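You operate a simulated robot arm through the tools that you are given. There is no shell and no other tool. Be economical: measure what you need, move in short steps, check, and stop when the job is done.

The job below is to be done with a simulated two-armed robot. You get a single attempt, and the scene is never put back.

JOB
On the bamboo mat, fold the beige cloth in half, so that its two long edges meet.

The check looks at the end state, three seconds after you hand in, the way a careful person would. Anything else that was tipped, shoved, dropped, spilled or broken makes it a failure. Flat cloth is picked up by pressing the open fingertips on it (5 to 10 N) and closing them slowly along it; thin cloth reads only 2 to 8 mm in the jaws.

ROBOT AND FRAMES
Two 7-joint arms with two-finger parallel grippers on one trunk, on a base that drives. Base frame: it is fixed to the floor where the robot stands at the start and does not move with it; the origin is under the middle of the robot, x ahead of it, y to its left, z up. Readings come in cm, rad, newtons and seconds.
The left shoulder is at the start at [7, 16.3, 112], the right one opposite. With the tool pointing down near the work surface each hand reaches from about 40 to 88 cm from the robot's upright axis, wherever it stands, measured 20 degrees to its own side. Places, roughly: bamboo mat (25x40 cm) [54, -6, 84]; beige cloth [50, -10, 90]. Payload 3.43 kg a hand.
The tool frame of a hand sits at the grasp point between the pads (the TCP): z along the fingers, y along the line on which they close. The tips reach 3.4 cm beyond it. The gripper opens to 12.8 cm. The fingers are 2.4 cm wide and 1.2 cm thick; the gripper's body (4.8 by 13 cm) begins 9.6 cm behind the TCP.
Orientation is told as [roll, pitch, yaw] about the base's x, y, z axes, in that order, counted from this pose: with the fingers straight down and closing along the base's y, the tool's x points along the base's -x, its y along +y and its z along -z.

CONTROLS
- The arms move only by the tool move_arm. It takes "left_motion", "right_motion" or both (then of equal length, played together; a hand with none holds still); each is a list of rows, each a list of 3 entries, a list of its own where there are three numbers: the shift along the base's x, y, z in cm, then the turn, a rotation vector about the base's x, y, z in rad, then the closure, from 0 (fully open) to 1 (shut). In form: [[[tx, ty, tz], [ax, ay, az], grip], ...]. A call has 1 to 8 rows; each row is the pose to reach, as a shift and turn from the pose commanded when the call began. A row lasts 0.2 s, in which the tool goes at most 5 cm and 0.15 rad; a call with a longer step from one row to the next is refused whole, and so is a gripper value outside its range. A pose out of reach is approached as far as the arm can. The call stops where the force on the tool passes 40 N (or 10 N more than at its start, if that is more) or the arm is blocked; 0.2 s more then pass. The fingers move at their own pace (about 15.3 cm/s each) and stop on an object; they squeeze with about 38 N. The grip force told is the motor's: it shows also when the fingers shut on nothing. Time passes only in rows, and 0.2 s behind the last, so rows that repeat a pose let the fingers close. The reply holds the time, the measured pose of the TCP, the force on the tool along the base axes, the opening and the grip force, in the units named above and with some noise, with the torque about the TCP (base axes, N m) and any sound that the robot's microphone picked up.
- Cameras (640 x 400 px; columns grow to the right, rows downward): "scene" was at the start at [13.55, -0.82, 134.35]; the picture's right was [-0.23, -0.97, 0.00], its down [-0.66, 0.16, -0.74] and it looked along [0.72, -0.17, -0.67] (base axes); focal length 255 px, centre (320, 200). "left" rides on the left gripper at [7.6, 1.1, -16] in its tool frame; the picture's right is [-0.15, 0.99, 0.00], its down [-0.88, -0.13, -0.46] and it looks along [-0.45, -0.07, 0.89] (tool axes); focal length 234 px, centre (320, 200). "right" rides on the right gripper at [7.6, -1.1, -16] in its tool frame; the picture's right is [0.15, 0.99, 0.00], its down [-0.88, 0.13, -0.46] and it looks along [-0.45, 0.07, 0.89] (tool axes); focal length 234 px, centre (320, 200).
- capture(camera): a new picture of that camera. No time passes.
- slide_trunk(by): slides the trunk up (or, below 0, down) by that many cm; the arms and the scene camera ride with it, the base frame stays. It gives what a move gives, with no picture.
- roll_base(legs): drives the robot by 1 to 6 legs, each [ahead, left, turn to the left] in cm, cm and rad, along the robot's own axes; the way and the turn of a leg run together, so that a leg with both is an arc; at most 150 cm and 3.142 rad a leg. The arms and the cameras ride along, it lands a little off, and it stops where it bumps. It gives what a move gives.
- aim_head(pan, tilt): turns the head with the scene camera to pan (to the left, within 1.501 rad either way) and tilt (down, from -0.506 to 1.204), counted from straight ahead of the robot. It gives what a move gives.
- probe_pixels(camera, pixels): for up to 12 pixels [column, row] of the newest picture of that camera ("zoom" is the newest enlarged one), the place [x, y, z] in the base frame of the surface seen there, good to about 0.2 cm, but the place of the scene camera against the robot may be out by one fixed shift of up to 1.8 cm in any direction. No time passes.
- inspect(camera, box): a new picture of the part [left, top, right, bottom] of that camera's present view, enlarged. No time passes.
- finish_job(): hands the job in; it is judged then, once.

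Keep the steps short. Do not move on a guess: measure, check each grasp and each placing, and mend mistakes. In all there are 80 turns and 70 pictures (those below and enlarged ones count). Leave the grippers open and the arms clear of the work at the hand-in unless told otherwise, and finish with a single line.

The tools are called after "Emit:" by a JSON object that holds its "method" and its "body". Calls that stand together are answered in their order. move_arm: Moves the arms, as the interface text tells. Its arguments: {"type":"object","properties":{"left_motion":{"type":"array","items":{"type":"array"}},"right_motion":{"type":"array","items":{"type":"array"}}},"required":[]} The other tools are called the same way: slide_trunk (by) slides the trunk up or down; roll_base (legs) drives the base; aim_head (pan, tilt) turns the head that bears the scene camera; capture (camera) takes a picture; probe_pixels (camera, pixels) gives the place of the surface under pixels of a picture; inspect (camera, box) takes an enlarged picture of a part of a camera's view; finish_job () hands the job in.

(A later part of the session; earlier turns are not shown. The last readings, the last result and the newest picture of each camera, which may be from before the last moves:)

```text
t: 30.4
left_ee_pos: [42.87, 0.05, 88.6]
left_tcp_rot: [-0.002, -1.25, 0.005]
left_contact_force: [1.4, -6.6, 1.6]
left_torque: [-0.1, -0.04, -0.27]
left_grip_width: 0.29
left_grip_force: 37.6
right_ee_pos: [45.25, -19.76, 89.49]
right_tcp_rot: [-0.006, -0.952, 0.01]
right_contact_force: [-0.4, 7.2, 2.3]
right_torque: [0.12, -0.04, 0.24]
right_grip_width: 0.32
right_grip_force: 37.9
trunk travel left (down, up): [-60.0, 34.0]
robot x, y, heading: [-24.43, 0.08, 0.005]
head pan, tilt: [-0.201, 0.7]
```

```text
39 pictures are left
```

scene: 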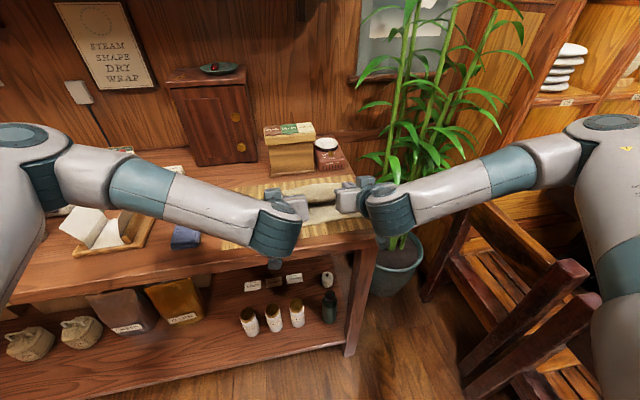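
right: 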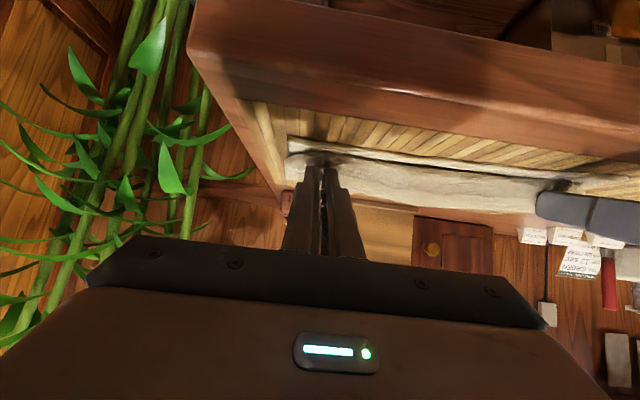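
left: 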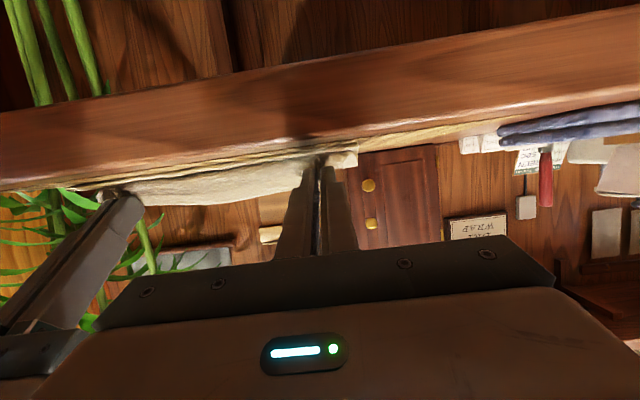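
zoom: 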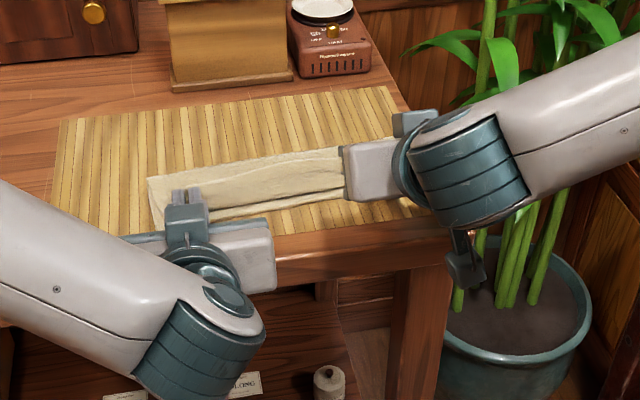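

Both edges lie just above the lower near edge with tension evened out. I'll open the fingers slowly and then back the hands out along their own finger direction, toward the robot and up.

Emit:
{"method": "move_arm", "body": {"left_motion": [[[0, 0, 0], [0, 0, 0], 0.97], [[0, 0, 0], [0, 0, 0], 0.93], [[0, 0, 0], [0, 0, 0], 0.88], [[0, 0, 0], [0, 0, 0], 0.84], [[-1.5, 0, 0.5], [0, 0, 0], 0.84], [[-3.5, 0, 1.2], [0, 0, 0], 0.84], [[-6, 0, 2.5], [0, 0, 0], 0.84], [[-8, 0, 4], [0, 0, 0], 0.84]], "right_motion": [[[0, 0, 0], [0, 0, 0], 0.97], [[0, 0, 0], [0, 0, 0], 0.93], [[0, 0, 0], [0, 0, 0], 0.88], [[0, 0, 0], [0, 0, 0], 0.84], [[-1.3, 0, 0.7], [0, 0, 0], 0.84], [[-3, 0, 1.8], [0, 0, 0], 0.84], [[-5.5, 0, 4], [0, 0, 0], 0.84], [[-7, 0, 6], [0, 0, 0], 0.84]]}}

Emit:
{"method": "capture", "body": {"camera": "right"}}

Emit:
{"method": "capture", "body": {"camera": "left"}}

Emit:
{"method": "inspect", "body": {"camera": "scene", "box": [210, 130, 430, 268]}}

```text
t: 32.2
left_ee_pos: [34.82, -0.05, 92.53]
left_tcp_rot: [0.0, -1.25, 0.0]
left_contact_force: [-0.1, 0.2, 0.2]
left_torque: [-0.02, 0.01, 0.0]
left_grip_width: 2.07
left_grip_force: 0.1
right_ee_pos: [38.23, -19.79, 95.49]
right_tcp_rot: [-0.007, -0.951, 0.01]
right_contact_force: [0.1, 0.3, 0.4]
right_torque: [0.02, 0.0, 0.0]
right_grip_width: 2.04
right_grip_force: 0.1
trunk travel left (down, up): [-60.0, 34.0]
robot x, y, heading: [-24.86, 0.0, -0.001]
head pan, tilt: [-0.201, 0.7]
```

```text
38 pictures are left
```

right: 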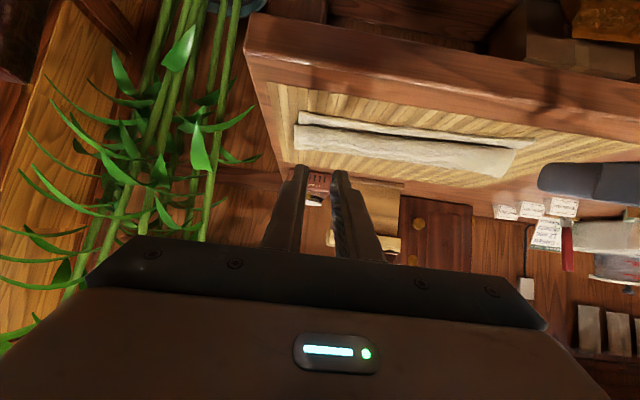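

```text
37 pictures are left
```

left: 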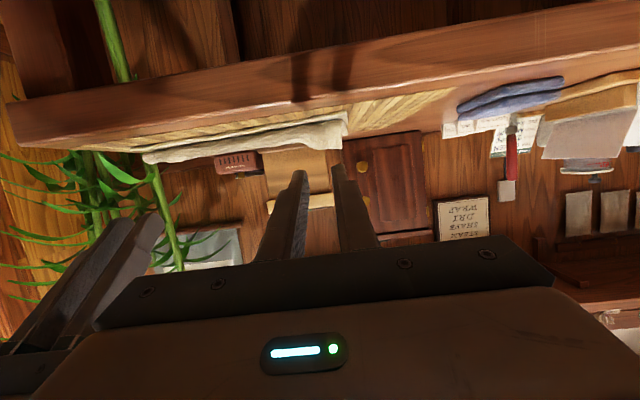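

```text
2.90 times, centred on (320, 199) of scene
```

zoom: 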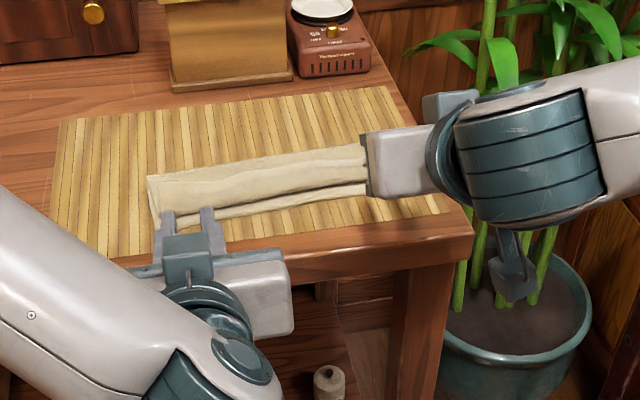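

Released, and the cloth is folded with the upper edge a bit short of the lower one. I'll lift the hands clear and level them out for a proper look.

Emit:
{"method": "move_arm", "body": {"left_motion": [[[0, 1.5, 2], [0, 0.12, 0], 0.84], [[0, 3, 4], [0, 0.24, 0], 0.84], [[0, 4.5, 6], [0, 0.36, 0], 0.84], [[0, 6, 8], [0, 0.48, 0], 0.84], [[0, 7, 10], [0, 0.6, 0], 0.84], [[1, 8, 12], [0, 0.72, 0], 0.84], [[2, 8, 13], [0, 0.84, 0], 0.84], [[3, 8, 14], [0, 0.96, 0], 0.84]], "right_motion": [[[0, -1.5, 2], [0, 0.1, 0], 0.84], [[0, -3, 4], [0, 0.2, 0], 0.84], [[0, -4.5, 6], [0, 0.3, 0], 0.84], [[0, -6, 8], [0, 0.4, 0], 0.84], [[0, -7, 10], [0, 0.5, 0], 0.84], [[0, -8, 11], [0, 0.6, 0], 0.84], [[0, -9, 11], [0, 0.65, 0], 0.84], [[0, -9, 11], [0, 0.65, 0], 0.84]]}}

Emit:
{"method": "capture", "body": {"camera": "right"}}

Emit:
{"method": "capture", "body": {"camera": "left"}}

Emit:
{"method": "inspect", "body": {"camera": "scene", "box": [210, 130, 430, 268]}}

```text
t: 34.0
left_ee_pos: [38.03, 8.03, 106.63]
left_tcp_rot: [0.002, -0.287, 0.001]
left_contact_force: [-0.3, -0.4, 0.0]
left_torque: [0.02, -0.02, -0.01]
left_grip_width: 2.06
left_grip_force: 0.2
right_ee_pos: [38.31, -28.73, 106.44]
right_tcp_rot: [0.0, -0.301, 0.007]
right_contact_force: [-0.3, 0.4, 0.5]
right_torque: [-0.03, -0.02, 0.0]
right_grip_width: 2.04
right_grip_force: 0.0
trunk travel left (down, up): [-60.0, 34.0]
robot x, y, heading: [-25.08, 0.09, -0.001]
head pan, tilt: [-0.201, 0.7]
```

```text
35 pictures are left
```

right: 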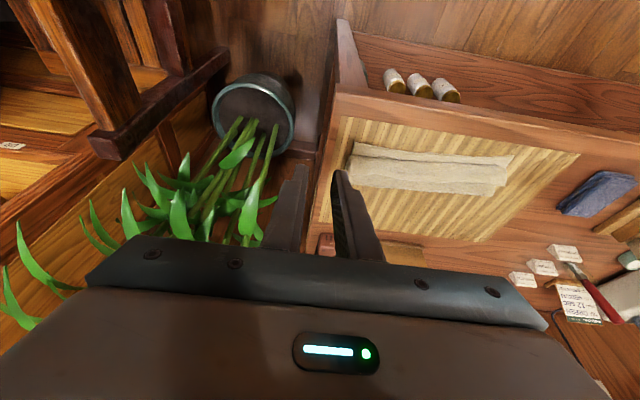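

```text
34 pictures are left
```

left: 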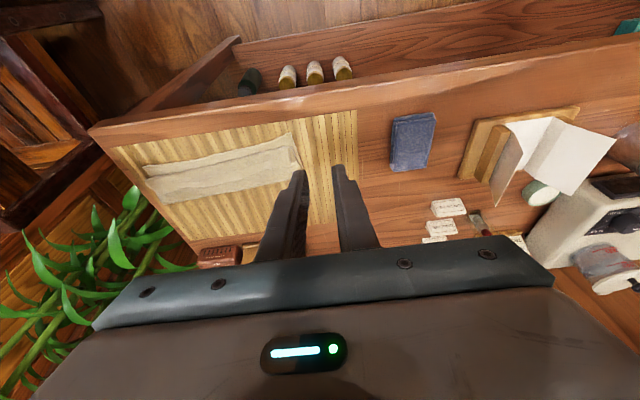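

```text
2.90 times, centred on (320, 199) of scene
```

zoom: 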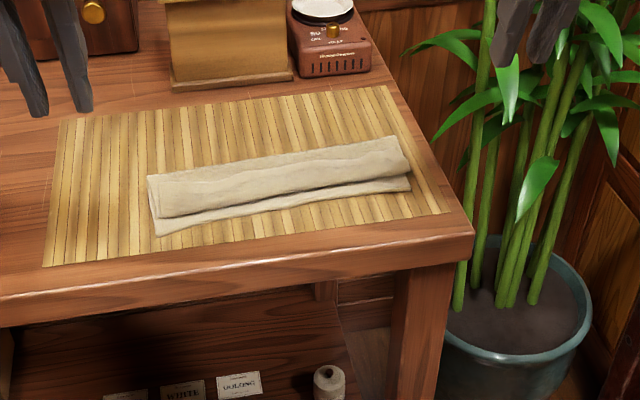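

The lower layer sticks out on the near side. I'll zoom in and measure the upper edge, the lower edge and the fold.

Emit:
{"method": "inspect", "body": {"camera": "scene", "box": [255, 170, 355, 215]}}

Emit:
{"method": "inspect", "body": {"camera": "right", "box": [320, 120, 540, 230]}}

Emit:
{"method": "probe_pixels", "body": {"camera": "right", "pixels": [[358, 145], [430, 153], [512, 157], [352, 158], [430, 164], [505, 170], [350, 185], [420, 192], [492, 194], [365, 175], [430, 178], [490, 182]]}}

```text
6.40 times, centred on (305, 192) of scene
```

zoom: 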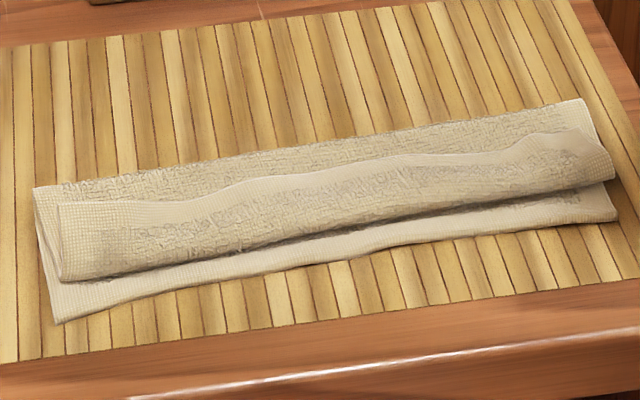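

```text
2.91 times, centred on (430, 175) of right
```

zoom: 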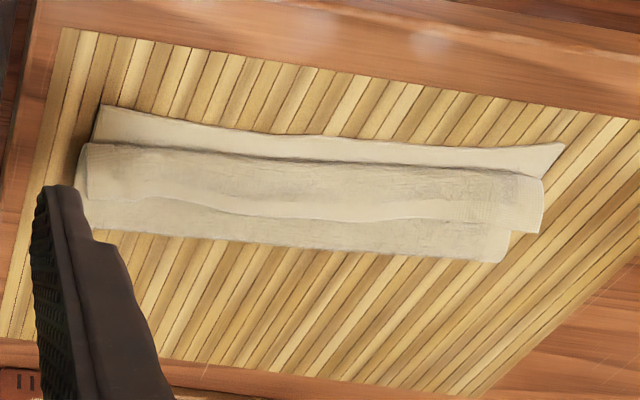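

```text
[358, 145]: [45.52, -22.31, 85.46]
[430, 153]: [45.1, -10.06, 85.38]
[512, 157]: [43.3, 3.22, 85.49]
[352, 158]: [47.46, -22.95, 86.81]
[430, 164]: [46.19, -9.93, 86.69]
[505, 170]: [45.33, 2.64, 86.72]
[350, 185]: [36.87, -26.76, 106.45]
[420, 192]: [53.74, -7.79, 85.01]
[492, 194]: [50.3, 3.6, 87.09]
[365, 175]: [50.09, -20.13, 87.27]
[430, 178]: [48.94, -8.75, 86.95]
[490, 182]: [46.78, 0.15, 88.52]
```

The picture is clear. The upper layer reached the near side, but its edge strip (the smooth hem) is turned back on itself toward the far side. The bend is at x ≈ 46 and the hem lies at x ≈ 49–50, so I need to flip that flap out. I'll measure the hem line in the enlarged right view.

Emit:
{"method": "probe_pixels", "body": {"camera": "zoom", "pixels": [[95, 195], [130, 197], [180, 204], [250, 216], [330, 221], [400, 219], [460, 224], [505, 229], [535, 232], [542, 180], [100, 220], [500, 260]]}}

```text
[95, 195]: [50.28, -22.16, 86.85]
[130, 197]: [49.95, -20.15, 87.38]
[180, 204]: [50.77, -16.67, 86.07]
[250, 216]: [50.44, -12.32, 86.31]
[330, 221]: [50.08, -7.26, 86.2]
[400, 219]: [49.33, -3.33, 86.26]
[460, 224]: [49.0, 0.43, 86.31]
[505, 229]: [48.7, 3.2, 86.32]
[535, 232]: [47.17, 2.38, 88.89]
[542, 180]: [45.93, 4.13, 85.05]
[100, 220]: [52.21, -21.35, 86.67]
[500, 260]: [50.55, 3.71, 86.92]
```

I'll bring both hands upright over the cloth, which gives a close view and readies them for gripping the hem.

Emit:
{"method": "move_arm", "body": {"left_motion": [[[4, -2, 0], [0, 0.1, 0], 0.84], [[8, -4, -1], [0, 0.2, 0], 0.84], [[12, -6, -3], [0, 0.287, 0], 0.84], [[15, -8, -5], [0, 0.287, 0], 0.84], [[15, -8, -6], [0, 0.287, 0], 0.84], [[15, -8, -6], [0, 0.287, 0], 0.84]], "right_motion": [[[4, 2, 0], [0, 0.1, 0], 0.84], [[8, 4, -1], [0, 0.2, 0], 0.84], [[12, 6, -3], [0, 0.3, 0], 0.84], [[15, 8, -5], [0, 0.3, 0], 0.84], [[15, 8, -6], [0, 0.3, 0], 0.84], [[15, 8, -6], [0, 0.3, 0], 0.84]]}}

Emit:
{"method": "capture", "body": {"camera": "left"}}

Emit:
{"method": "capture", "body": {"camera": "right"}}

```text
t: 35.4
left_ee_pos: [52.89, 0.2, 100.67]
left_tcp_rot: [0.002, -0.003, 0.0]
left_contact_force: [-0.6, 0.6, 0.2]
left_torque: [0.02, 0.01, 0.01]
left_grip_width: 2.05
left_grip_force: 0.2
right_ee_pos: [53.41, -20.78, 100.32]
right_tcp_rot: [0.001, 0.0, 0.005]
right_contact_force: [0.1, 0.6, -1.2]
right_torque: [0.01, 0.01, 0.04]
right_grip_width: 2.07
right_grip_force: 0.2
trunk travel left (down, up): [-60.0, 34.0]
robot x, y, heading: [-25.02, -0.42, -0.001]
head pan, tilt: [-0.201, 0.7]
```

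```text
30 pictures are left
```

left: 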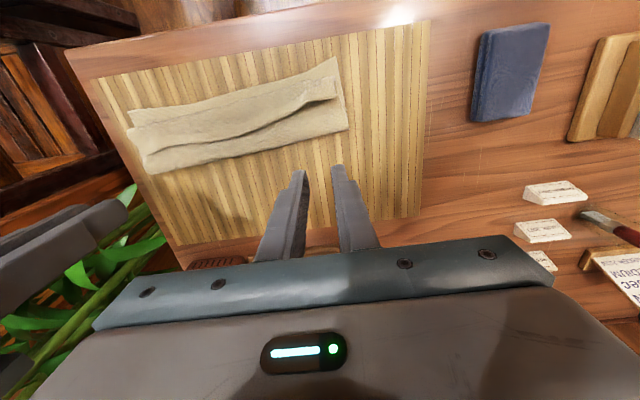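

```text
29 pictures are left
```

right: 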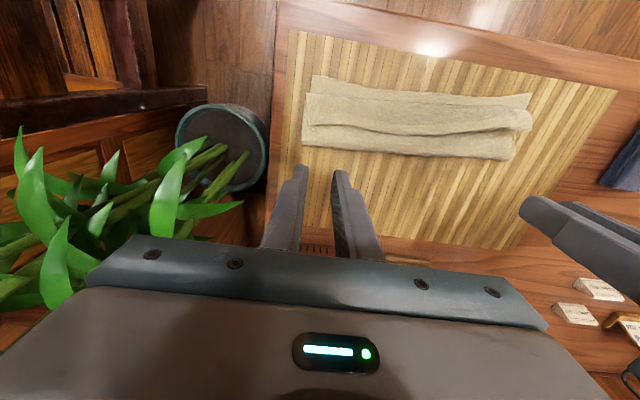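

Good views. I'll enlarge the cloth in both.

Emit:
{"method": "inspect", "body": {"camera": "right", "box": [290, 60, 550, 175]}}

Emit:
{"method": "probe_pixels", "body": {"camera": "zoom", "pixels": [[35, 155], [100, 163], [200, 178], [300, 184], [400, 174], [500, 165], [580, 160], [40, 85], [300, 110], [560, 115], [250, 225], [540, 245]]}}

Emit:
{"method": "inspect", "body": {"camera": "left", "box": [110, 50, 370, 190]}}

Emit:
{"method": "probe_pixels", "body": {"camera": "zoom", "pixels": [[545, 90], [545, 110], [500, 125], [420, 155], [340, 190], [250, 210], [150, 225], [60, 245], [555, 60], [450, 95], [330, 135], [580, 180]]}}

```text
2.46 times, centred on (420, 118) of right
```

zoom: 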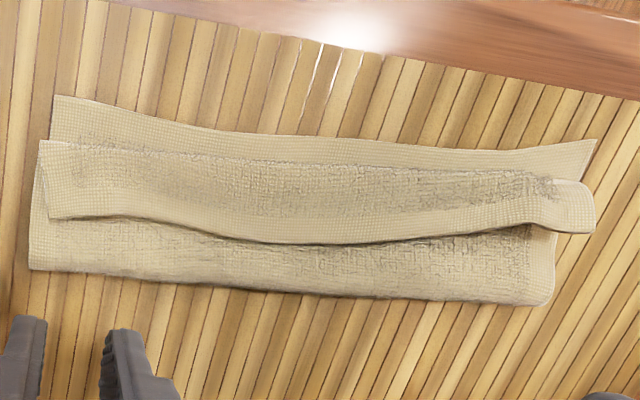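

```text
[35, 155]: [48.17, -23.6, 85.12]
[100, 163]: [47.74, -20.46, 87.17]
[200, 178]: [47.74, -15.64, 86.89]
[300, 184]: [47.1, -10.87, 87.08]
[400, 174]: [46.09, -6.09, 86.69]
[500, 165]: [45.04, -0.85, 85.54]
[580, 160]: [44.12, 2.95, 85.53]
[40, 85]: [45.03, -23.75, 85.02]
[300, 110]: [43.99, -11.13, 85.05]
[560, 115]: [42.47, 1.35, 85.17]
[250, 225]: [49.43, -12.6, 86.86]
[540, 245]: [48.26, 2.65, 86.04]
```

```text
2.46 times, centred on (240, 120) of left
```

zoom: 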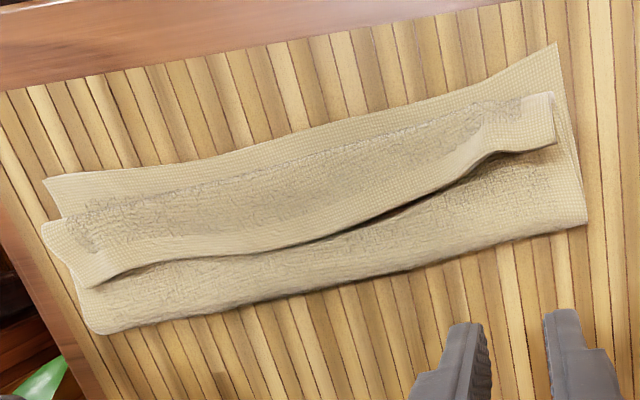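

```text
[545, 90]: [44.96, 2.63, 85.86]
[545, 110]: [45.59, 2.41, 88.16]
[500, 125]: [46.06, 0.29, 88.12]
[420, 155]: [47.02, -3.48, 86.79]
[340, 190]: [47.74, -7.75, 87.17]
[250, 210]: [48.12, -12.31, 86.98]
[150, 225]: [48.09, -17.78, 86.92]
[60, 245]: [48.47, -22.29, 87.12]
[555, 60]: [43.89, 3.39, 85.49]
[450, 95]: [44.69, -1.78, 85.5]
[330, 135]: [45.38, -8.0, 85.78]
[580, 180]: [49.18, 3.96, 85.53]
```

The flap's hem is clear in the left zoom, running (92,283), (190,257), (310,242), (400,207), (480,162), (550,142). I'll probe just inside it, plus the fold line.

Emit:
{"method": "probe_pixels", "body": {"camera": "zoom", "pixels": [[94, 279], [140, 267], [190, 253], [250, 247], [310, 238], [360, 222], [400, 203], [440, 182], [480, 158], [515, 147], [548, 139], [350, 275]]}}

```text
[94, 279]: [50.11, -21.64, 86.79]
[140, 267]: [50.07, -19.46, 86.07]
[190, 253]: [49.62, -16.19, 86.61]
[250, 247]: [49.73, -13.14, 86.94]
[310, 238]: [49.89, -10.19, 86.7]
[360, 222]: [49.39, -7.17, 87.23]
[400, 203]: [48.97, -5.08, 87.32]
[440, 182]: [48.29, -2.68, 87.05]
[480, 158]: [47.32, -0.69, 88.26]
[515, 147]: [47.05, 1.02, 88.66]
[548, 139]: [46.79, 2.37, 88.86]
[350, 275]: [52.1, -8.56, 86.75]
```

The fold line is good at x ≈ 52.5. At the right end the flap lies flat with its hem at x ≈ 50.1. At the left end it already stands up, with the hem at (47, 1, 88.7). I'll pinch the hem with the right hand, lift it upright and lean it toward the robot. First the right hand goes down just above the hem.

Emit:
{"method": "move_arm", "body": {"right_motion": [[[-3.6, 0.4, -1], [0, 0, 0], 0.84], [[-3.6, 0.4, -4], [0, 0, 0], 0.84], [[-3.6, 0.4, -7], [0, 0, 0], 0.84], [[-3.6, 0.4, -9.4], [0, 0, 0], 0.84], [[-3.6, 0.4, -9.8], [0, 0, 0], 0.84], [[-3.6, 0.4, -9.8], [0, 0, 0], 0.84]]}}

Emit:
{"method": "capture", "body": {"camera": "right"}}

```text
t: 36.8
left_ee_pos: [52.88, 0.09, 100.63]
left_tcp_rot: [0.001, -0.003, 0.004]
left_contact_force: [-0.1, 0.2, 0.7]
left_torque: [0.02, 0.0, -0.01]
left_grip_width: 2.03
left_grip_force: 0.0
right_ee_pos: [49.72, -20.22, 90.75]
right_tcp_rot: [0.001, -0.001, 0.006]
right_contact_force: [-0.2, -0.1, -0.2]
right_torque: [0.02, -0.01, -0.03]
right_grip_width: 2.05
right_grip_force: 0.0
trunk travel left (down, up): [-60.0, 34.0]
robot x, y, heading: [-24.75, 0.02, -0.001]
head pan, tilt: [-0.201, 0.7]
```

```text
26 pictures are left
```

right: 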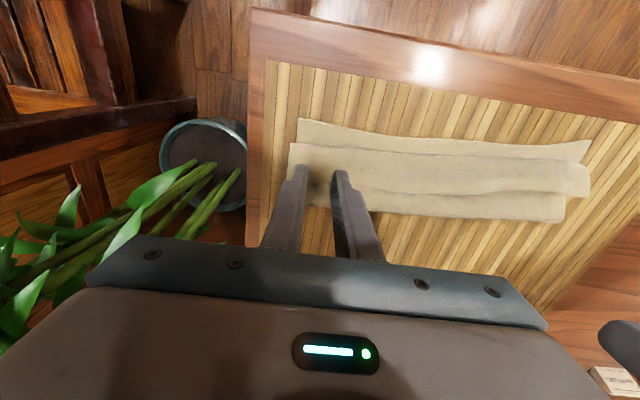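

The fingertips are over the flap just inside the hem. I'll press down gently.

Emit:
{"method": "move_arm", "body": {"right_motion": [[[0, 0, -0.4], [0, 0, 0], 0.84], [[0, 0, -0.7], [0, 0, 0], 0.84], [[0, 0, -0.9], [0, 0, 0], 0.84], [[0, 0, -0.9], [0, 0, 0], 0.84]]}}

```text
t: 37.8
left_ee_pos: [52.93, 0.07, 100.54]
left_tcp_rot: [0.0, -0.002, 0.002]
left_contact_force: [-0.5, -0.4, -0.2]
left_torque: [0.02, -0.01, -0.01]
left_grip_width: 2.06
left_grip_force: 0.0
right_ee_pos: [49.73, -20.37, 89.79]
right_tcp_rot: [0.003, 0.001, 0.004]
right_contact_force: [-0.3, -0.4, 0.2]
right_torque: [0.01, 0.01, -0.04]
right_grip_width: 2.04
right_grip_force: 0.1
trunk travel left (down, up): [-60.0, 34.0]
robot x, y, heading: [-25.0, -0.17, 0.003]
head pan, tilt: [-0.201, 0.7]
```

There's no contact yet, so I'll go down further in small steps.

Emit:
{"method": "move_arm", "body": {"right_motion": [[[0, 0, -0.15], [0, 0, 0], 0.84], [[0, 0, -0.3], [0, 0, 0], 0.84], [[0, 0, -0.4], [0, 0, 0], 0.84], [[0, 0, -0.4], [0, 0, 0], 0.84]]}}

```text
t: 38.8
left_ee_pos: [52.91, 0.13, 100.59]
left_tcp_rot: [0.003, -0.004, 0.003]
left_contact_force: [-0.4, -0.7, 0.2]
left_torque: [-0.01, 0.01, 0.03]
left_grip_width: 2.07
left_grip_force: 0.1
right_ee_pos: [49.73, -20.27, 89.35]
right_tcp_rot: [0.001, -0.001, 0.007]
right_contact_force: [1.8, 0.7, 5.5]
right_torque: [0.01, 0.0, 0.01]
right_grip_width: 2.03
right_grip_force: 0.1
trunk travel left (down, up): [-60.0, 34.0]
robot x, y, heading: [-24.91, 0.08, 0.001]
head pan, tilt: [-0.201, 0.7]
```

It now presses at 5.5 N. I'll close slowly and then lift a little.

Emit:
{"method": "move_arm", "body": {"right_motion": [[[0, 0, 0], [0, 0, 0], 0.87], [[0, 0, 0], [0, 0, 0], 0.9], [[0, 0, 0], [0, 0, 0], 0.94], [[0, 0, 0], [0, 0, 0], 1.0], [[0, 0, 0], [0, 0, 0], 1.0], [[-0.2, 0, 0.6], [0, 0, 0], 1.0], [[-0.4, 0, 1.3], [0, 0, 0], 1.0], [[-0.4, 0, 1.3], [0, 0, 0], 1.0]]}}

Emit:
{"method": "inspect", "body": {"camera": "left", "box": [110, 50, 370, 190]}}

```text
t: 40.6
left_ee_pos: [52.85, 0.27, 100.51]
left_tcp_rot: [0.002, -0.003, 0.004]
left_contact_force: [0.7, 0.7, -0.1]
left_torque: [0.02, -0.03, 0.04]
left_grip_width: 2.05
left_grip_force: 0.1
right_ee_pos: [49.31, -20.32, 90.56]
right_tcp_rot: [0.002, 0.001, 0.005]
right_contact_force: [-0.6, 0.6, 0.0]
right_torque: [0.0, -0.03, 0.0]
right_grip_width: 0.27
right_grip_force: 38.0
trunk travel left (down, up): [-60.0, 34.0]
robot x, y, heading: [-24.92, 0.08, 0.002]
head pan, tilt: [-0.201, 0.7]
```

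```text
2.46 times, centred on (240, 120) of left
```

zoom: 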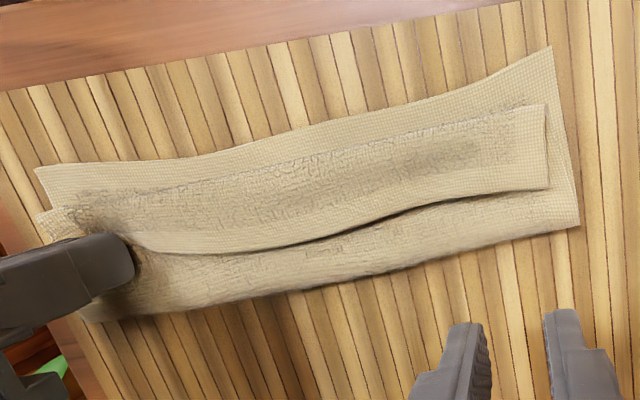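

The jaws read 0.27 cm, so the flap is held. Meanwhile the left end has settled flat, with its hem at zoom (548,188). I'll lift the right end higher to confirm that only the flap comes up.

Emit:
{"method": "move_arm", "body": {"right_motion": [[[-0.4, 0, 0.6], [0, -0.06, 0], 1.0], [[-0.9, 0, 1.2], [0, -0.12, 0], 1.0], [[-1.4, 0, 1.7], [0, -0.18, 0], 1.0], [[-1.4, 0, 1.7], [0, -0.18, 0], 1.0]]}}

Emit:
{"method": "inspect", "body": {"camera": "scene", "box": [250, 160, 370, 220]}}

Emit:
{"method": "inspect", "body": {"camera": "left", "box": [110, 50, 370, 190]}}

Emit:
{"method": "probe_pixels", "body": {"camera": "zoom", "pixels": [[546, 185], [500, 190], [450, 197], [400, 210], [545, 108], [450, 125], [350, 235], [570, 225]]}}

```text
t: 41.6
left_ee_pos: [52.82, 0.22, 100.52]
left_tcp_rot: [0.003, 0.0, 0.001]
left_contact_force: [0.2, 0.3, 0.2]
left_torque: [-0.03, 0.0, -0.01]
left_grip_width: 2.05
left_grip_force: 0.2
right_ee_pos: [47.93, -20.29, 92.51]
right_tcp_rot: [0.001, -0.182, 0.005]
right_contact_force: [-0.3, 0.5, -1.0]
right_torque: [-0.02, 0.04, -0.02]
right_grip_width: 0.22
right_grip_force: 37.4
trunk travel left (down, up): [-60.0, 34.0]
robot x, y, heading: [-24.96, -0.13, -0.0]
head pan, tilt: [-0.201, 0.7]
```

```text
5.33 times, centred on (310, 190) of scene
```

zoom: 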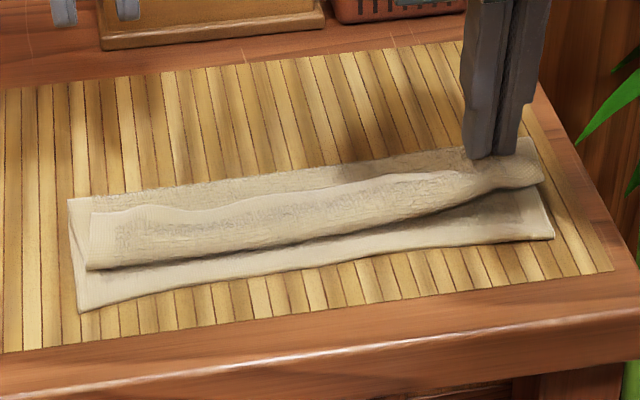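

```text
2.46 times, centred on (240, 120) of left
```

zoom: 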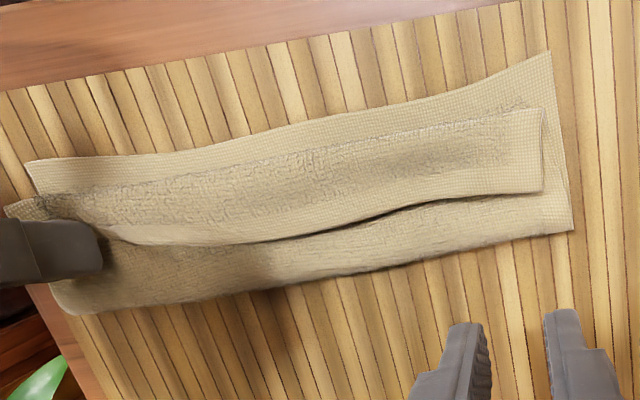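

```text
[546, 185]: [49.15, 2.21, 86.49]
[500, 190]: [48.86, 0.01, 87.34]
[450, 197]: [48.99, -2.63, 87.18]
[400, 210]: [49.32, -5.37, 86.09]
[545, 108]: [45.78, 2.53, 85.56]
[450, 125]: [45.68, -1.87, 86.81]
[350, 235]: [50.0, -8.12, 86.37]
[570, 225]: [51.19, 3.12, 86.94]
```

Only the flap rises at the right, so that grip is good. I'll do the same on the left, where the hem is at x ≈ 49: down to just above it, then press.

Emit:
{"method": "move_arm", "body": {"left_motion": [[[-4.1, 0, -1], [0, 0, 0], 0.84], [[-4.1, 0, -5], [0, 0, 0], 0.84], [[-4.1, 0, -8.5], [0, 0, 0], 0.84], [[-4.1, 0, -10.2], [0, 0, 0], 0.84], [[-4.1, 0, -10.6], [0, 0, 0], 0.84], [[-4.1, 0, -10.9], [0, 0, 0], 0.84], [[-4.1, 0, -11.1], [0, 0, 0], 0.84], [[-4.1, 0, -11.1], [0, 0, 0], 0.84]]}}

Emit:
{"method": "capture", "body": {"camera": "left"}}

```text
t: 43.4
left_ee_pos: [48.81, -0.0, 89.49]
left_tcp_rot: [0.003, -0.004, 0.003]
left_contact_force: [0.9, 1.3, 3.2]
left_torque: [0.04, 0.01, -0.01]
left_grip_width: 2.05
left_grip_force: 0.0
right_ee_pos: [47.93, -20.31, 92.3]
right_tcp_rot: [0.001, -0.182, 0.007]
right_contact_force: [-0.5, -0.3, 0.4]
right_torque: [-0.04, 0.03, 0.03]
right_grip_width: 0.26
right_grip_force: 36.9
trunk travel left (down, up): [-60.0, 34.0]
robot x, y, heading: [-24.59, -0.25, -0.004]
head pan, tilt: [-0.201, 0.7]
```

```text
22 pictures are left
```

left: 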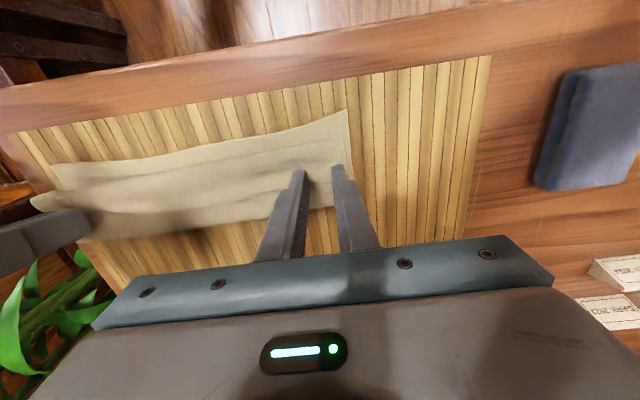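

The left fingers press at 3.2 N on the flap. I'll press 0.12 cm more, close slowly, and lift a little.

Emit:
{"method": "move_arm", "body": {"left_motion": [[[0, 0, -0.12], [0, 0, 0], 0.84], [[0, 0, -0.12], [0, 0, 0], 0.88], [[0, 0, -0.12], [0, 0, 0], 0.92], [[0, 0, -0.12], [0, 0, 0], 0.96], [[0, 0, -0.12], [0, 0, 0], 1.0], [[0, 0, -0.12], [0, 0, 0], 1.0], [[-0.3, 0, 0.8], [0, 0, 0], 1.0], [[-0.7, 0, 1.8], [0, -0.05, 0], 1.0]]}}

Emit:
{"method": "inspect", "body": {"camera": "scene", "box": [250, 160, 370, 220]}}

```text
t: 45.2
left_ee_pos: [47.98, 0.1, 91.34]
left_tcp_rot: [0.001, -0.053, 0.002]
left_contact_force: [-0.3, -0.7, -0.3]
left_torque: [0.06, 0.0, 0.02]
left_grip_width: 0.32
left_grip_force: 37.3
right_ee_pos: [47.79, -20.24, 92.31]
right_tcp_rot: [0.0, -0.181, 0.008]
right_contact_force: [-0.1, 0.8, 0.1]
right_torque: [-0.03, 0.0, -0.01]
right_grip_width: 0.22
right_grip_force: 37.0
trunk travel left (down, up): [-60.0, 34.0]
robot x, y, heading: [-24.83, 0.18, 0.002]
head pan, tilt: [-0.201, 0.7]
```

```text
5.33 times, centred on (310, 190) of scene
```

zoom: 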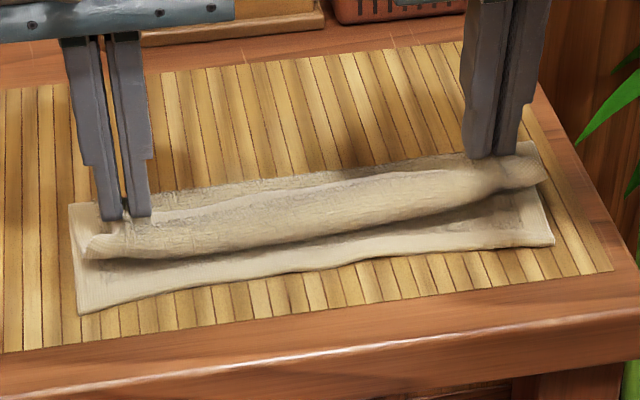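

Both hands hold the flap, and the lower layer stays put. I'll swing the flap up and toward the robot while tipping the hands, leaving it slanted and still in the air.

Emit:
{"method": "move_arm", "body": {"left_motion": [[[-0.6, 0, 0.9], [0, -0.14, 0], 1], [[-1.1, 0, 1.8], [0, -0.28, 0], 1], [[-1.7, 0, 2.5], [0, -0.42, 0], 1], [[-2.3, 0, 2.8], [0, -0.55, 0], 1], [[-2.9, 0, 2.5], [0, -0.69, 0], 1], [[-3.4, 0, 1.9], [0, -0.83, 0], 1], [[-3.9, 0, 1.3], [0, -0.95, 0], 1], [[-4.3, 0, 0.7], [0, -1.05, 0], 1]], "right_motion": [[[-0.3, 0, 0.6], [0, -0.1, 0], 1], [[-0.6, 0, 1.2], [0, -0.2, 0], 1], [[-0.9, 0, 1.7], [0, -0.3, 0], 1], [[-1.3, 0, 1.9], [0, -0.4, 0], 1], [[-1.7, 0, 1.6], [0, -0.5, 0], 1], [[-2.2, 0, 1.1], [0, -0.6, 0], 1], [[-2.6, 0, 0.6], [0, -0.7, 0], 1], [[-3.0, 0, 0.1], [0, -0.77, 0], 1]]}}

Emit:
{"method": "inspect", "body": {"camera": "scene", "box": [230, 150, 390, 230]}}

Emit:
{"method": "capture", "body": {"camera": "right"}}

```text
t: 47.0
left_ee_pos: [43.72, 0.03, 91.88]
left_tcp_rot: [-0.002, -1.106, 0.004]
left_contact_force: [0.1, -0.4, 0.5]
left_torque: [0.0, 0.01, 0.0]
left_grip_width: 0.29
left_grip_force: 37.5
right_ee_pos: [44.96, -20.25, 92.44]
right_tcp_rot: [-0.006, -0.951, 0.009]
right_contact_force: [0.0, -0.2, 0.4]
right_torque: [0.0, 0.04, -0.03]
right_grip_width: 0.27
right_grip_force: 37.0
trunk travel left (down, up): [-60.0, 34.0]
robot x, y, heading: [-24.63, 0.15, 0.001]
head pan, tilt: [-0.201, 0.7]
```

```text
4.00 times, centred on (310, 190) of scene
```

zoom: 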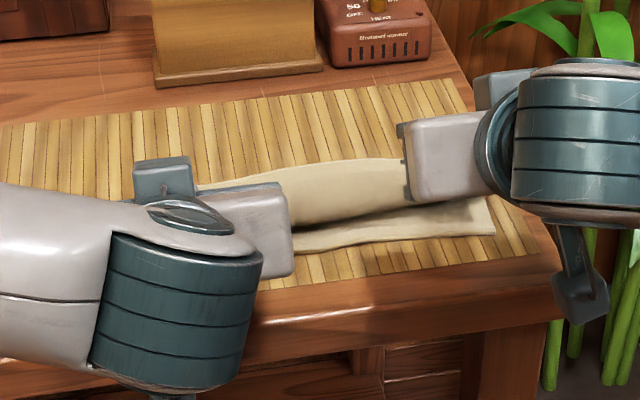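

```text
19 pictures are left
```

right: 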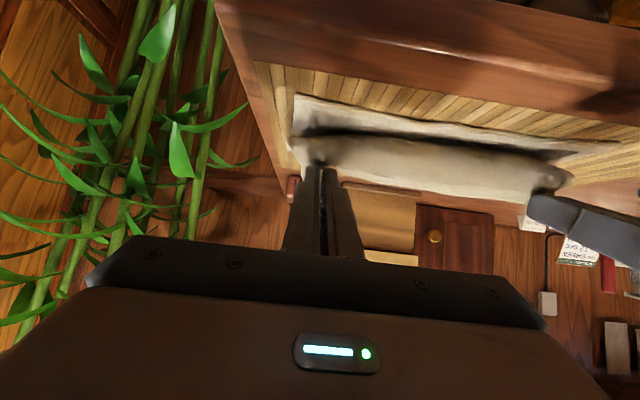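

The upper layer still sags in a loop below the hem. I'll pull toward the robot in small steps until it goes just taut.

Emit:
{"method": "move_arm", "body": {"left_motion": [[[-0.5, 0, 0], [0, 0, 0], 1], [[-1, 0, 0], [0, 0, 0], 1], [[-1.5, 0, 0], [0, 0, 0], 1], [[-1.8, 0, 0], [0, 0, 0], 1], [[-1.8, 0, 0], [0, 0, 0], 1]], "right_motion": [[[-0.5, 0, 0], [0, 0, 0], 1], [[-1, 0, 0], [0, 0, 0], 1], [[-1.5, 0, 0], [0, 0, 0], 1], [[-1.8, 0, 0], [0, 0, 0], 1], [[-1.8, 0, 0], [0, 0, 0], 1]]}}

Emit:
{"method": "capture", "body": {"camera": "right"}}

```text
t: 48.2
left_ee_pos: [41.91, 0.01, 91.85]
left_tcp_rot: [-0.001, -1.101, 0.003]
left_contact_force: [-0.3, -0.7, -0.4]
left_torque: [-0.05, 0.02, 0.01]
left_grip_width: 0.32
left_grip_force: 37.8
right_ee_pos: [43.0, -20.37, 92.27]
right_tcp_rot: [-0.007, -0.951, 0.01]
right_contact_force: [0.5, 0.6, -1.1]
right_torque: [-0.03, -0.02, -0.02]
right_grip_width: 0.26
right_grip_force: 37.3
trunk travel left (down, up): [-60.0, 34.0]
robot x, y, heading: [-25.35, 0.04, -0.002]
head pan, tilt: [-0.201, 0.7]
```

```text
18 pictures are left
```

right: 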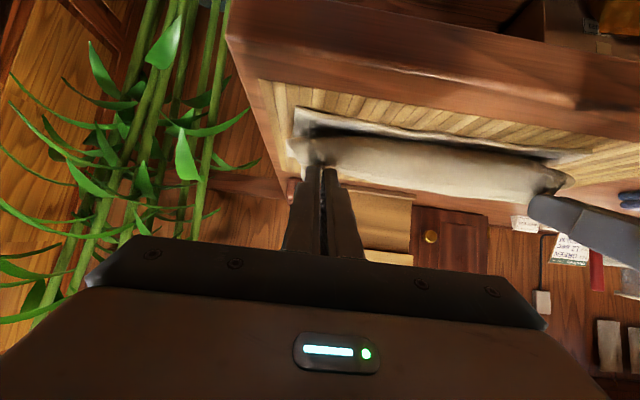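

The hands are now about as far as the cloth should allow. I'll check whether the lower layer has been dragged and where the fold is.

Emit:
{"method": "probe_pixels", "body": {"camera": "right", "pixels": [[298, 110], [360, 120], [440, 136], [520, 150], [580, 155], [400, 160], [430, 190], [520, 197]]}}

Emit:
{"method": "inspect", "body": {"camera": "scene", "box": [230, 150, 390, 230]}}

Emit:
{"method": "probe_pixels", "body": {"camera": "zoom", "pixels": [[320, 163], [370, 157], [280, 168], [320, 190], [340, 215], [400, 225], [340, 244], [470, 232]]}}

```text
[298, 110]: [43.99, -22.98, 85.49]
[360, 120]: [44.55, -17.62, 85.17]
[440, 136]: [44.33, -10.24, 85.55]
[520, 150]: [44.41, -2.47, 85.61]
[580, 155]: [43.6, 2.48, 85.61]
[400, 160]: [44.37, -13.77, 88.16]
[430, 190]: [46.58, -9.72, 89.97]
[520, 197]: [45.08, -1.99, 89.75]
```

```text
4.00 times, centred on (310, 190) of scene
```

zoom: 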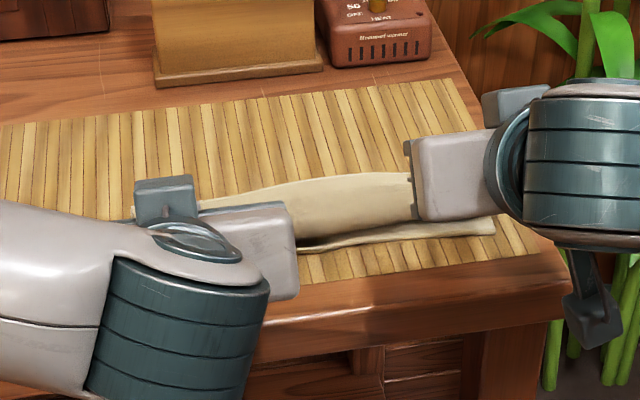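

```text
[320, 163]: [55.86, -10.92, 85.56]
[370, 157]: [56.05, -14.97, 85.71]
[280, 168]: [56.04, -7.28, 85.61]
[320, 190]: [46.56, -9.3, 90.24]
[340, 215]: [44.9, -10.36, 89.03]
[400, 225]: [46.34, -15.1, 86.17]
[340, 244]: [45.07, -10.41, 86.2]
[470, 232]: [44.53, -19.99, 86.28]
```

The lower near edge is still about straight at x 43.6–44.5, but pulling flat starts to roll the fold. It should do better to hold the hem higher, with the layer slanting about 45°, and open quickly so it swings down toward the robot. I'll raise the hands there first.

Emit:
{"method": "move_arm", "body": {"left_motion": [[[0.8, 0.05, 0.6], [0, -0.03, 0], 1], [[1.6, 0.1, 1.2], [0, -0.06, 0], 1], [[2.3, 0.2, 1.7], [0, -0.1, 0], 1], [[2.7, 0.2, 2.0], [0, -0.14, 0], 1], [[2.7, 0.2, 2.0], [0, -0.14, 0], 1]], "right_motion": [[[0.7, -0.05, 0.6], [0, -0.02, 0], 1], [[1.4, -0.1, 1.2], [0, -0.04, 0], 1], [[2.1, -0.2, 1.7], [0, -0.06, 0], 1], [[2.5, -0.2, 2.0], [0, -0.08, 0], 1], [[2.5, -0.2, 2.0], [0, -0.08, 0], 1]]}}

Emit:
{"method": "inspect", "body": {"camera": "right", "box": [260, 60, 640, 260]}}

```text
t: 49.4
left_ee_pos: [44.55, 0.19, 93.91]
left_tcp_rot: [-0.001, -1.243, 0.003]
left_contact_force: [0.2, -1.0, 0.1]
left_torque: [0.01, 0.0, -0.04]
left_grip_width: 0.3
left_grip_force: 37.4
right_ee_pos: [45.52, -20.51, 94.49]
right_tcp_rot: [-0.007, -1.032, 0.012]
right_contact_force: [0.3, 1.7, -0.9]
right_torque: [0.07, 0.0, -0.02]
right_grip_width: 0.26
right_grip_force: 36.9
trunk travel left (down, up): [-60.0, 34.0]
robot x, y, heading: [-24.64, -0.12, -0.003]
head pan, tilt: [-0.201, 0.7]
```

```text
1.68 times, centred on (450, 160) of right
```

zoom: 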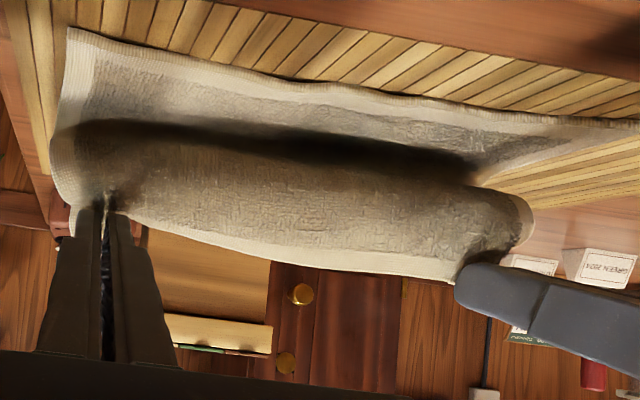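

The whole upper layer now stands up straight with its hem on top. I'll open the jaws quickly while carrying the hem toward the robot, so it falls that way.

Emit:
{"method": "move_arm", "body": {"left_motion": [[[-0.8, 0, -0.2], [0, 0, 0], 1], [[-1.8, 0, -0.6], [0, 0, 0], 0.85], [[-3.3, 0, -0.8], [0, 0, 0], 0.78], [[-5.5, 0, 0], [0, 0, 0], 0.78], [[-8, 0, 1], [0, 0, 0], 0.78], [[-9, 0, 3], [0, 0, 0], 0.78]], "right_motion": [[[-0.8, 0, -0.2], [0, 0, 0], 1], [[-1.8, 0, -0.6], [0, 0, 0], 0.85], [[-3.3, 0, -0.8], [0, 0, 0], 0.78], [[-5.5, 0, 0], [0, 0, 0], 0.78], [[-8, 0, 1], [0, 0, 0], 0.78], [[-9, 0, 3], [0, 0, 0], 0.78]]}}

Emit:
{"method": "inspect", "body": {"camera": "scene", "box": [230, 150, 390, 230]}}

Emit:
{"method": "inspect", "body": {"camera": "right", "box": [220, 40, 600, 240]}}

```text
t: 50.8
left_ee_pos: [35.62, 0.14, 97.04]
left_tcp_rot: [0.0, -1.243, 0.003]
left_contact_force: [-0.7, -1.2, -0.4]
left_torque: [0.03, 0.02, 0.01]
left_grip_width: 2.8
left_grip_force: 0.0
right_ee_pos: [36.53, -20.4, 97.4]
right_tcp_rot: [-0.008, -1.032, 0.012]
right_contact_force: [0.1, -0.3, 0.2]
right_torque: [0.0, -0.01, -0.02]
right_grip_width: 2.81
right_grip_force: 0.1
trunk travel left (down, up): [-60.0, 34.0]
robot x, y, heading: [-24.74, -0.21, -0.005]
head pan, tilt: [-0.201, 0.7]
```

```text
4.00 times, centred on (310, 190) of scene
```

zoom: 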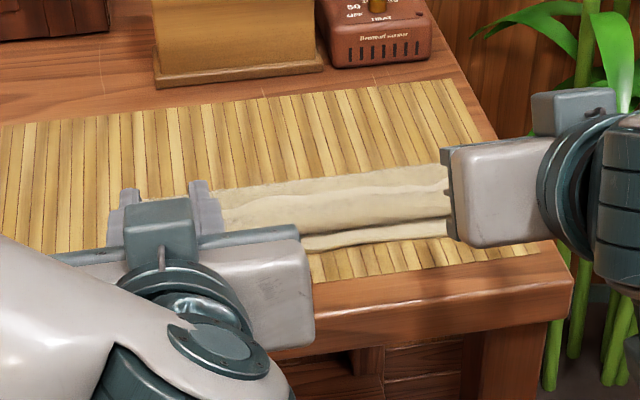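

```text
1.68 times, centred on (410, 140) of right
```

zoom: 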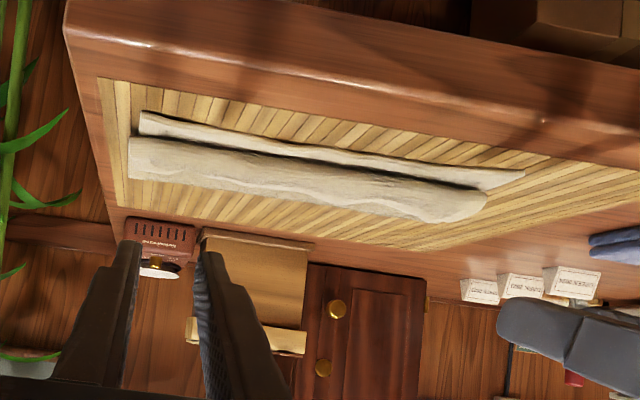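

It flopped back again because the fabric is very limp. I need to turn the hem past vertical, which takes more hand tilt than the right wrist allows at this height. A lower trunk should free up that wrist. I'll raise the hands well clear, lower the trunk 16 cm, and test a larger tilt in free air.

Emit:
{"method": "move_arm", "body": {"left_motion": [[[0, 1, 4], [0, 0, 0], 0.8], [[0, 2, 8], [0, 0, 0], 0.8], [[0, 3, 12], [0, 0, 0], 0.8], [[0, 3, 16], [0, 0, 0], 0.8], [[0, 3, 18], [0, 0, 0], 0.8]], "right_motion": [[[0, 0, 4], [0, 0.08, 0], 0.8], [[0, 0, 8], [0, 0.16, 0], 0.8], [[0, 0, 12], [0, 0.24, 0], 0.8], [[0, 0, 16], [0, 0.32, 0], 0.8], [[0, 0, 18], [0, 0.4, 0], 0.8]]}}

Emit:
{"method": "slide_trunk", "body": {"by": -16}}

```text
t: 52.0
left_ee_pos: [35.62, 3.16, 114.87]
left_tcp_rot: [0.001, -1.242, 0.004]
left_contact_force: [0.2, -1.2, 0.6]
left_torque: [-0.02, -0.02, -0.02]
left_grip_width: 2.56
left_grip_force: 0.0
right_ee_pos: [36.56, -20.52, 115.29]
right_tcp_rot: [-0.005, -0.628, 0.01]
right_contact_force: [0.3, 0.4, 0.8]
right_torque: [0.0, 0.02, -0.02]
right_grip_width: 2.56
right_grip_force: 0.0
trunk travel left (down, up): [-60.0, 34.0]
robot x, y, heading: [-24.92, -0.29, 0.002]
head pan, tilt: [-0.201, 0.7]
```

```text
t: 53.8
left_ee_pos: [35.58, 3.06, 98.77]
left_tcp_rot: [-0.001, -1.242, 0.004]
left_contact_force: [0.4, 0.1, 0.0]
left_torque: [0.03, -0.01, -0.01]
left_grip_width: 2.54
left_grip_force: 0.1
right_ee_pos: [36.52, -20.48, 99.36]
right_tcp_rot: [-0.002, -0.63, 0.008]
right_contact_force: [-0.3, 0.0, -0.4]
right_torque: [-0.03, 0.0, -0.02]
right_grip_width: 2.55
right_grip_force: 0.2
trunk travel left (down, up): [-44.0, 50.0]
robot x, y, heading: [-24.84, 0.17, 0.002]
head pan, tilt: [-0.201, 0.7]
```

Now I'll test the right tilt toward −1.6 rad and the left toward −1.65 rad, in free air at z ~97 and x ~43.

Emit:
{"method": "move_arm", "body": {"left_motion": [[[2, 0, 0], [0, -0.1, 0], 0.8], [[4, 0, 0], [0, -0.2, 0], 0.8], [[6, 0, -1], [0, -0.3, 0], 0.8], [[7, 0, -2], [0, -0.4, 0], 0.8], [[7, 0, -2], [0, -0.4, 0], 0.8], [[7, 0, -2], [0, -0.4, 0], 0.8], [[7, 0, -2], [0, -0.4, 0], 0.8]], "right_motion": [[[2, 0, 0], [0, -0.14, 0], 0.8], [[4, 0, 0], [0, -0.28, 0], 0.8], [[6, 0, -1], [0, -0.42, 0], 0.8], [[6.5, 0, -2], [0, -0.56, 0], 0.8], [[6.5, 0, -2], [0, -0.7, 0], 0.8], [[6.5, 0, -2], [0, -0.84, 0], 0.8], [[6.5, 0, -2], [0, -0.97, 0], 0.8]]}}

```text
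t: 55.4
left_ee_pos: [42.53, 3.24, 96.72]
left_tcp_rot: [-3.124, -1.499, 3.125]
left_contact_force: [0.0, -0.6, -0.6]
left_torque: [0.02, -0.06, 0.02]
left_grip_width: 2.57
left_grip_force: 0.0
right_ee_pos: [43.0, -20.41, 98.29]
right_tcp_rot: [-0.109, -1.434, 0.118]
right_contact_force: [0.7, 0.0, 0.1]
right_torque: [-0.02, -0.01, 0.01]
right_grip_width: 2.55
right_grip_force: 0.1
right hand out of reach, approached as far as the arm can: row 6, 7
trunk travel left (down, up): [-44.0, 50.0]
robot x, y, heading: [-25.03, -0.12, -0.001]
head pan, tilt: [-0.201, 0.7]
```

The left hand reaches −1.64 and the right −1.43, much better than before. I'll lower the trunk another 8 cm for margin, raising the hands first.

Emit:
{"method": "move_arm", "body": {"left_motion": [[[0, 0, 4], [0, 0.14, 0], 0.8], [[0, 0, 8], [0, 0.28, 0], 0.8], [[1, 0, 11], [0, 0.42, 0], 0.8], [[3, 0, 12], [0, 0.56, 0], 0.8], [[5, -1, 12], [0, 0.7, 0], 0.8], [[7, -2, 12], [0, 0.84, 0], 0.8], [[9, -3, 12], [0, 0.98, 0], 0.8], [[10, -3, 12], [0, 1.12, 0], 0.8]], "right_motion": [[[0, 0, 4], [0, 0.13, 0], 0.8], [[0, 0, 8], [0, 0.26, 0], 0.8], [[1, 0, 10], [0, 0.39, 0], 0.8], [[3, 0, 10], [0, 0.52, 0], 0.8], [[5, 0, 10], [0, 0.65, 0], 0.8], [[7, 0, 10], [0, 0.78, 0], 0.8], [[9, 0, 10], [0, 0.9, 0], 0.8], [[10, 0, 10], [0, 0.98, 0], 0.8]]}}

Emit:
{"method": "slide_trunk", "body": {"by": -8}}

```text
t: 57.2
left_ee_pos: [52.72, -0.05, 108.91]
left_tcp_rot: [0.001, -0.52, 0.001]
left_contact_force: [0.0, 1.0, 0.2]
left_torque: [-0.04, 0.02, 0.01]
left_grip_width: 2.56
left_grip_force: 0.0
right_ee_pos: [53.05, -20.34, 108.31]
right_tcp_rot: [-0.001, -0.452, 0.017]
right_contact_force: [0.7, -1.3, -0.4]
right_torque: [0.01, 0.02, -0.01]
right_grip_width: 2.55
right_grip_force: 0.0
trunk travel left (down, up): [-44.0, 50.0]
robot x, y, heading: [-25.01, -0.06, 0.002]
head pan, tilt: [-0.201, 0.7]
```

```text
t: 58.4
left_ee_pos: [52.58, -0.02, 100.85]
left_tcp_rot: [0.001, -0.522, 0.001]
left_contact_force: [-0.2, 0.1, 0.0]
left_torque: [0.0, -0.04, -0.03]
left_grip_width: 2.57
left_grip_force: 0.0
right_ee_pos: [52.74, -20.21, 100.33]
right_tcp_rot: [-0.001, -0.457, 0.018]
right_contact_force: [-1.1, 0.3, 0.3]
right_torque: [-0.03, 0.02, -0.02]
right_grip_width: 2.54
right_grip_force: 0.2
trunk travel left (down, up): [-36.0, 58.0]
robot x, y, heading: [-24.77, 0.22, 0.004]
head pan, tilt: [-0.201, 0.7]
```

I'll turn the hands to a slight back-tilt of +0.25 rad, so the hem gets pinched near its very edge, and look at the cloth.

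Emit:
{"method": "move_arm", "body": {"left_motion": [[[0, 0, 0], [0, 0.14, 0], 0.84], [[0, 0, 0], [0, 0.28, 0], 0.84], [[0, 0, 0], [0, 0.42, 0], 0.84], [[0, 0, 0], [0, 0.56, 0], 0.84], [[0, 0, 0], [0, 0.7, 0], 0.84], [[0, 0, 0], [0, 0.77, 0], 0.84], [[0, 0, 0], [0, 0.77, 0], 0.84]], "right_motion": [[[0, 0, 0], [0, 0.13, 0], 0.84], [[0, 0, 0], [0, 0.26, 0], 0.84], [[0, 0, 0], [0, 0.39, 0], 0.84], [[0, 0, 0], [0, 0.52, 0], 0.84], [[0, 0, 0], [0, 0.65, 0], 0.84], [[0, 0, 0], [0, 0.7, -0.015], 0.84], [[0, 0, 0], [0, 0.7, -0.015], 0.84]]}}

Emit:
{"method": "inspect", "body": {"camera": "left", "box": [80, 60, 380, 220]}}

```text
t: 60.0
left_ee_pos: [41.28, 1.46, 97.56]
left_tcp_rot: [0.002, 0.198, 0.003]
left_contact_force: [0.2, 0.5, 0.0]
left_torque: [-0.08, 0.05, 0.01]
left_grip_width: 2.04
left_grip_force: 0.1
left hand out of reach, approached as far as the arm can: row 2, 3, 4, 5, 6, 7
right_ee_pos: [45.74, -18.6, 98.37]
right_tcp_rot: [0.008, 0.192, 0.02]
right_contact_force: [0.7, -1.4, -0.3]
right_torque: [0.17, 0.08, -0.04]
right_grip_width: 2.03
right_grip_force: 0.1
right hand out of reach, approached as far as the arm can: row 3, 4, 5, 6, 7
trunk travel left (down, up): [-36.0, 58.0]
robot x, y, heading: [-25.01, -0.13, 0.003]
head pan, tilt: [-0.201, 0.7]
```

```text
2.13 times, centred on (230, 140) of left
```

zoom: 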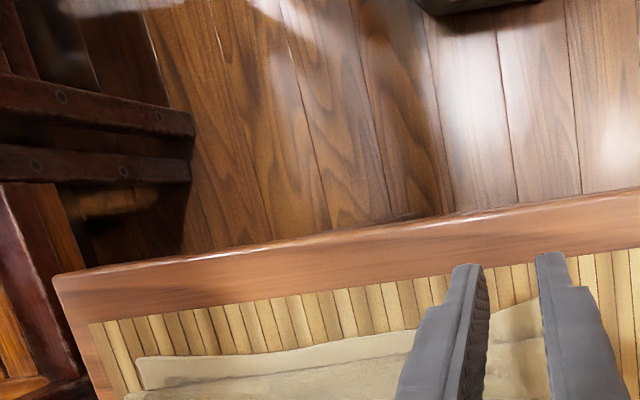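

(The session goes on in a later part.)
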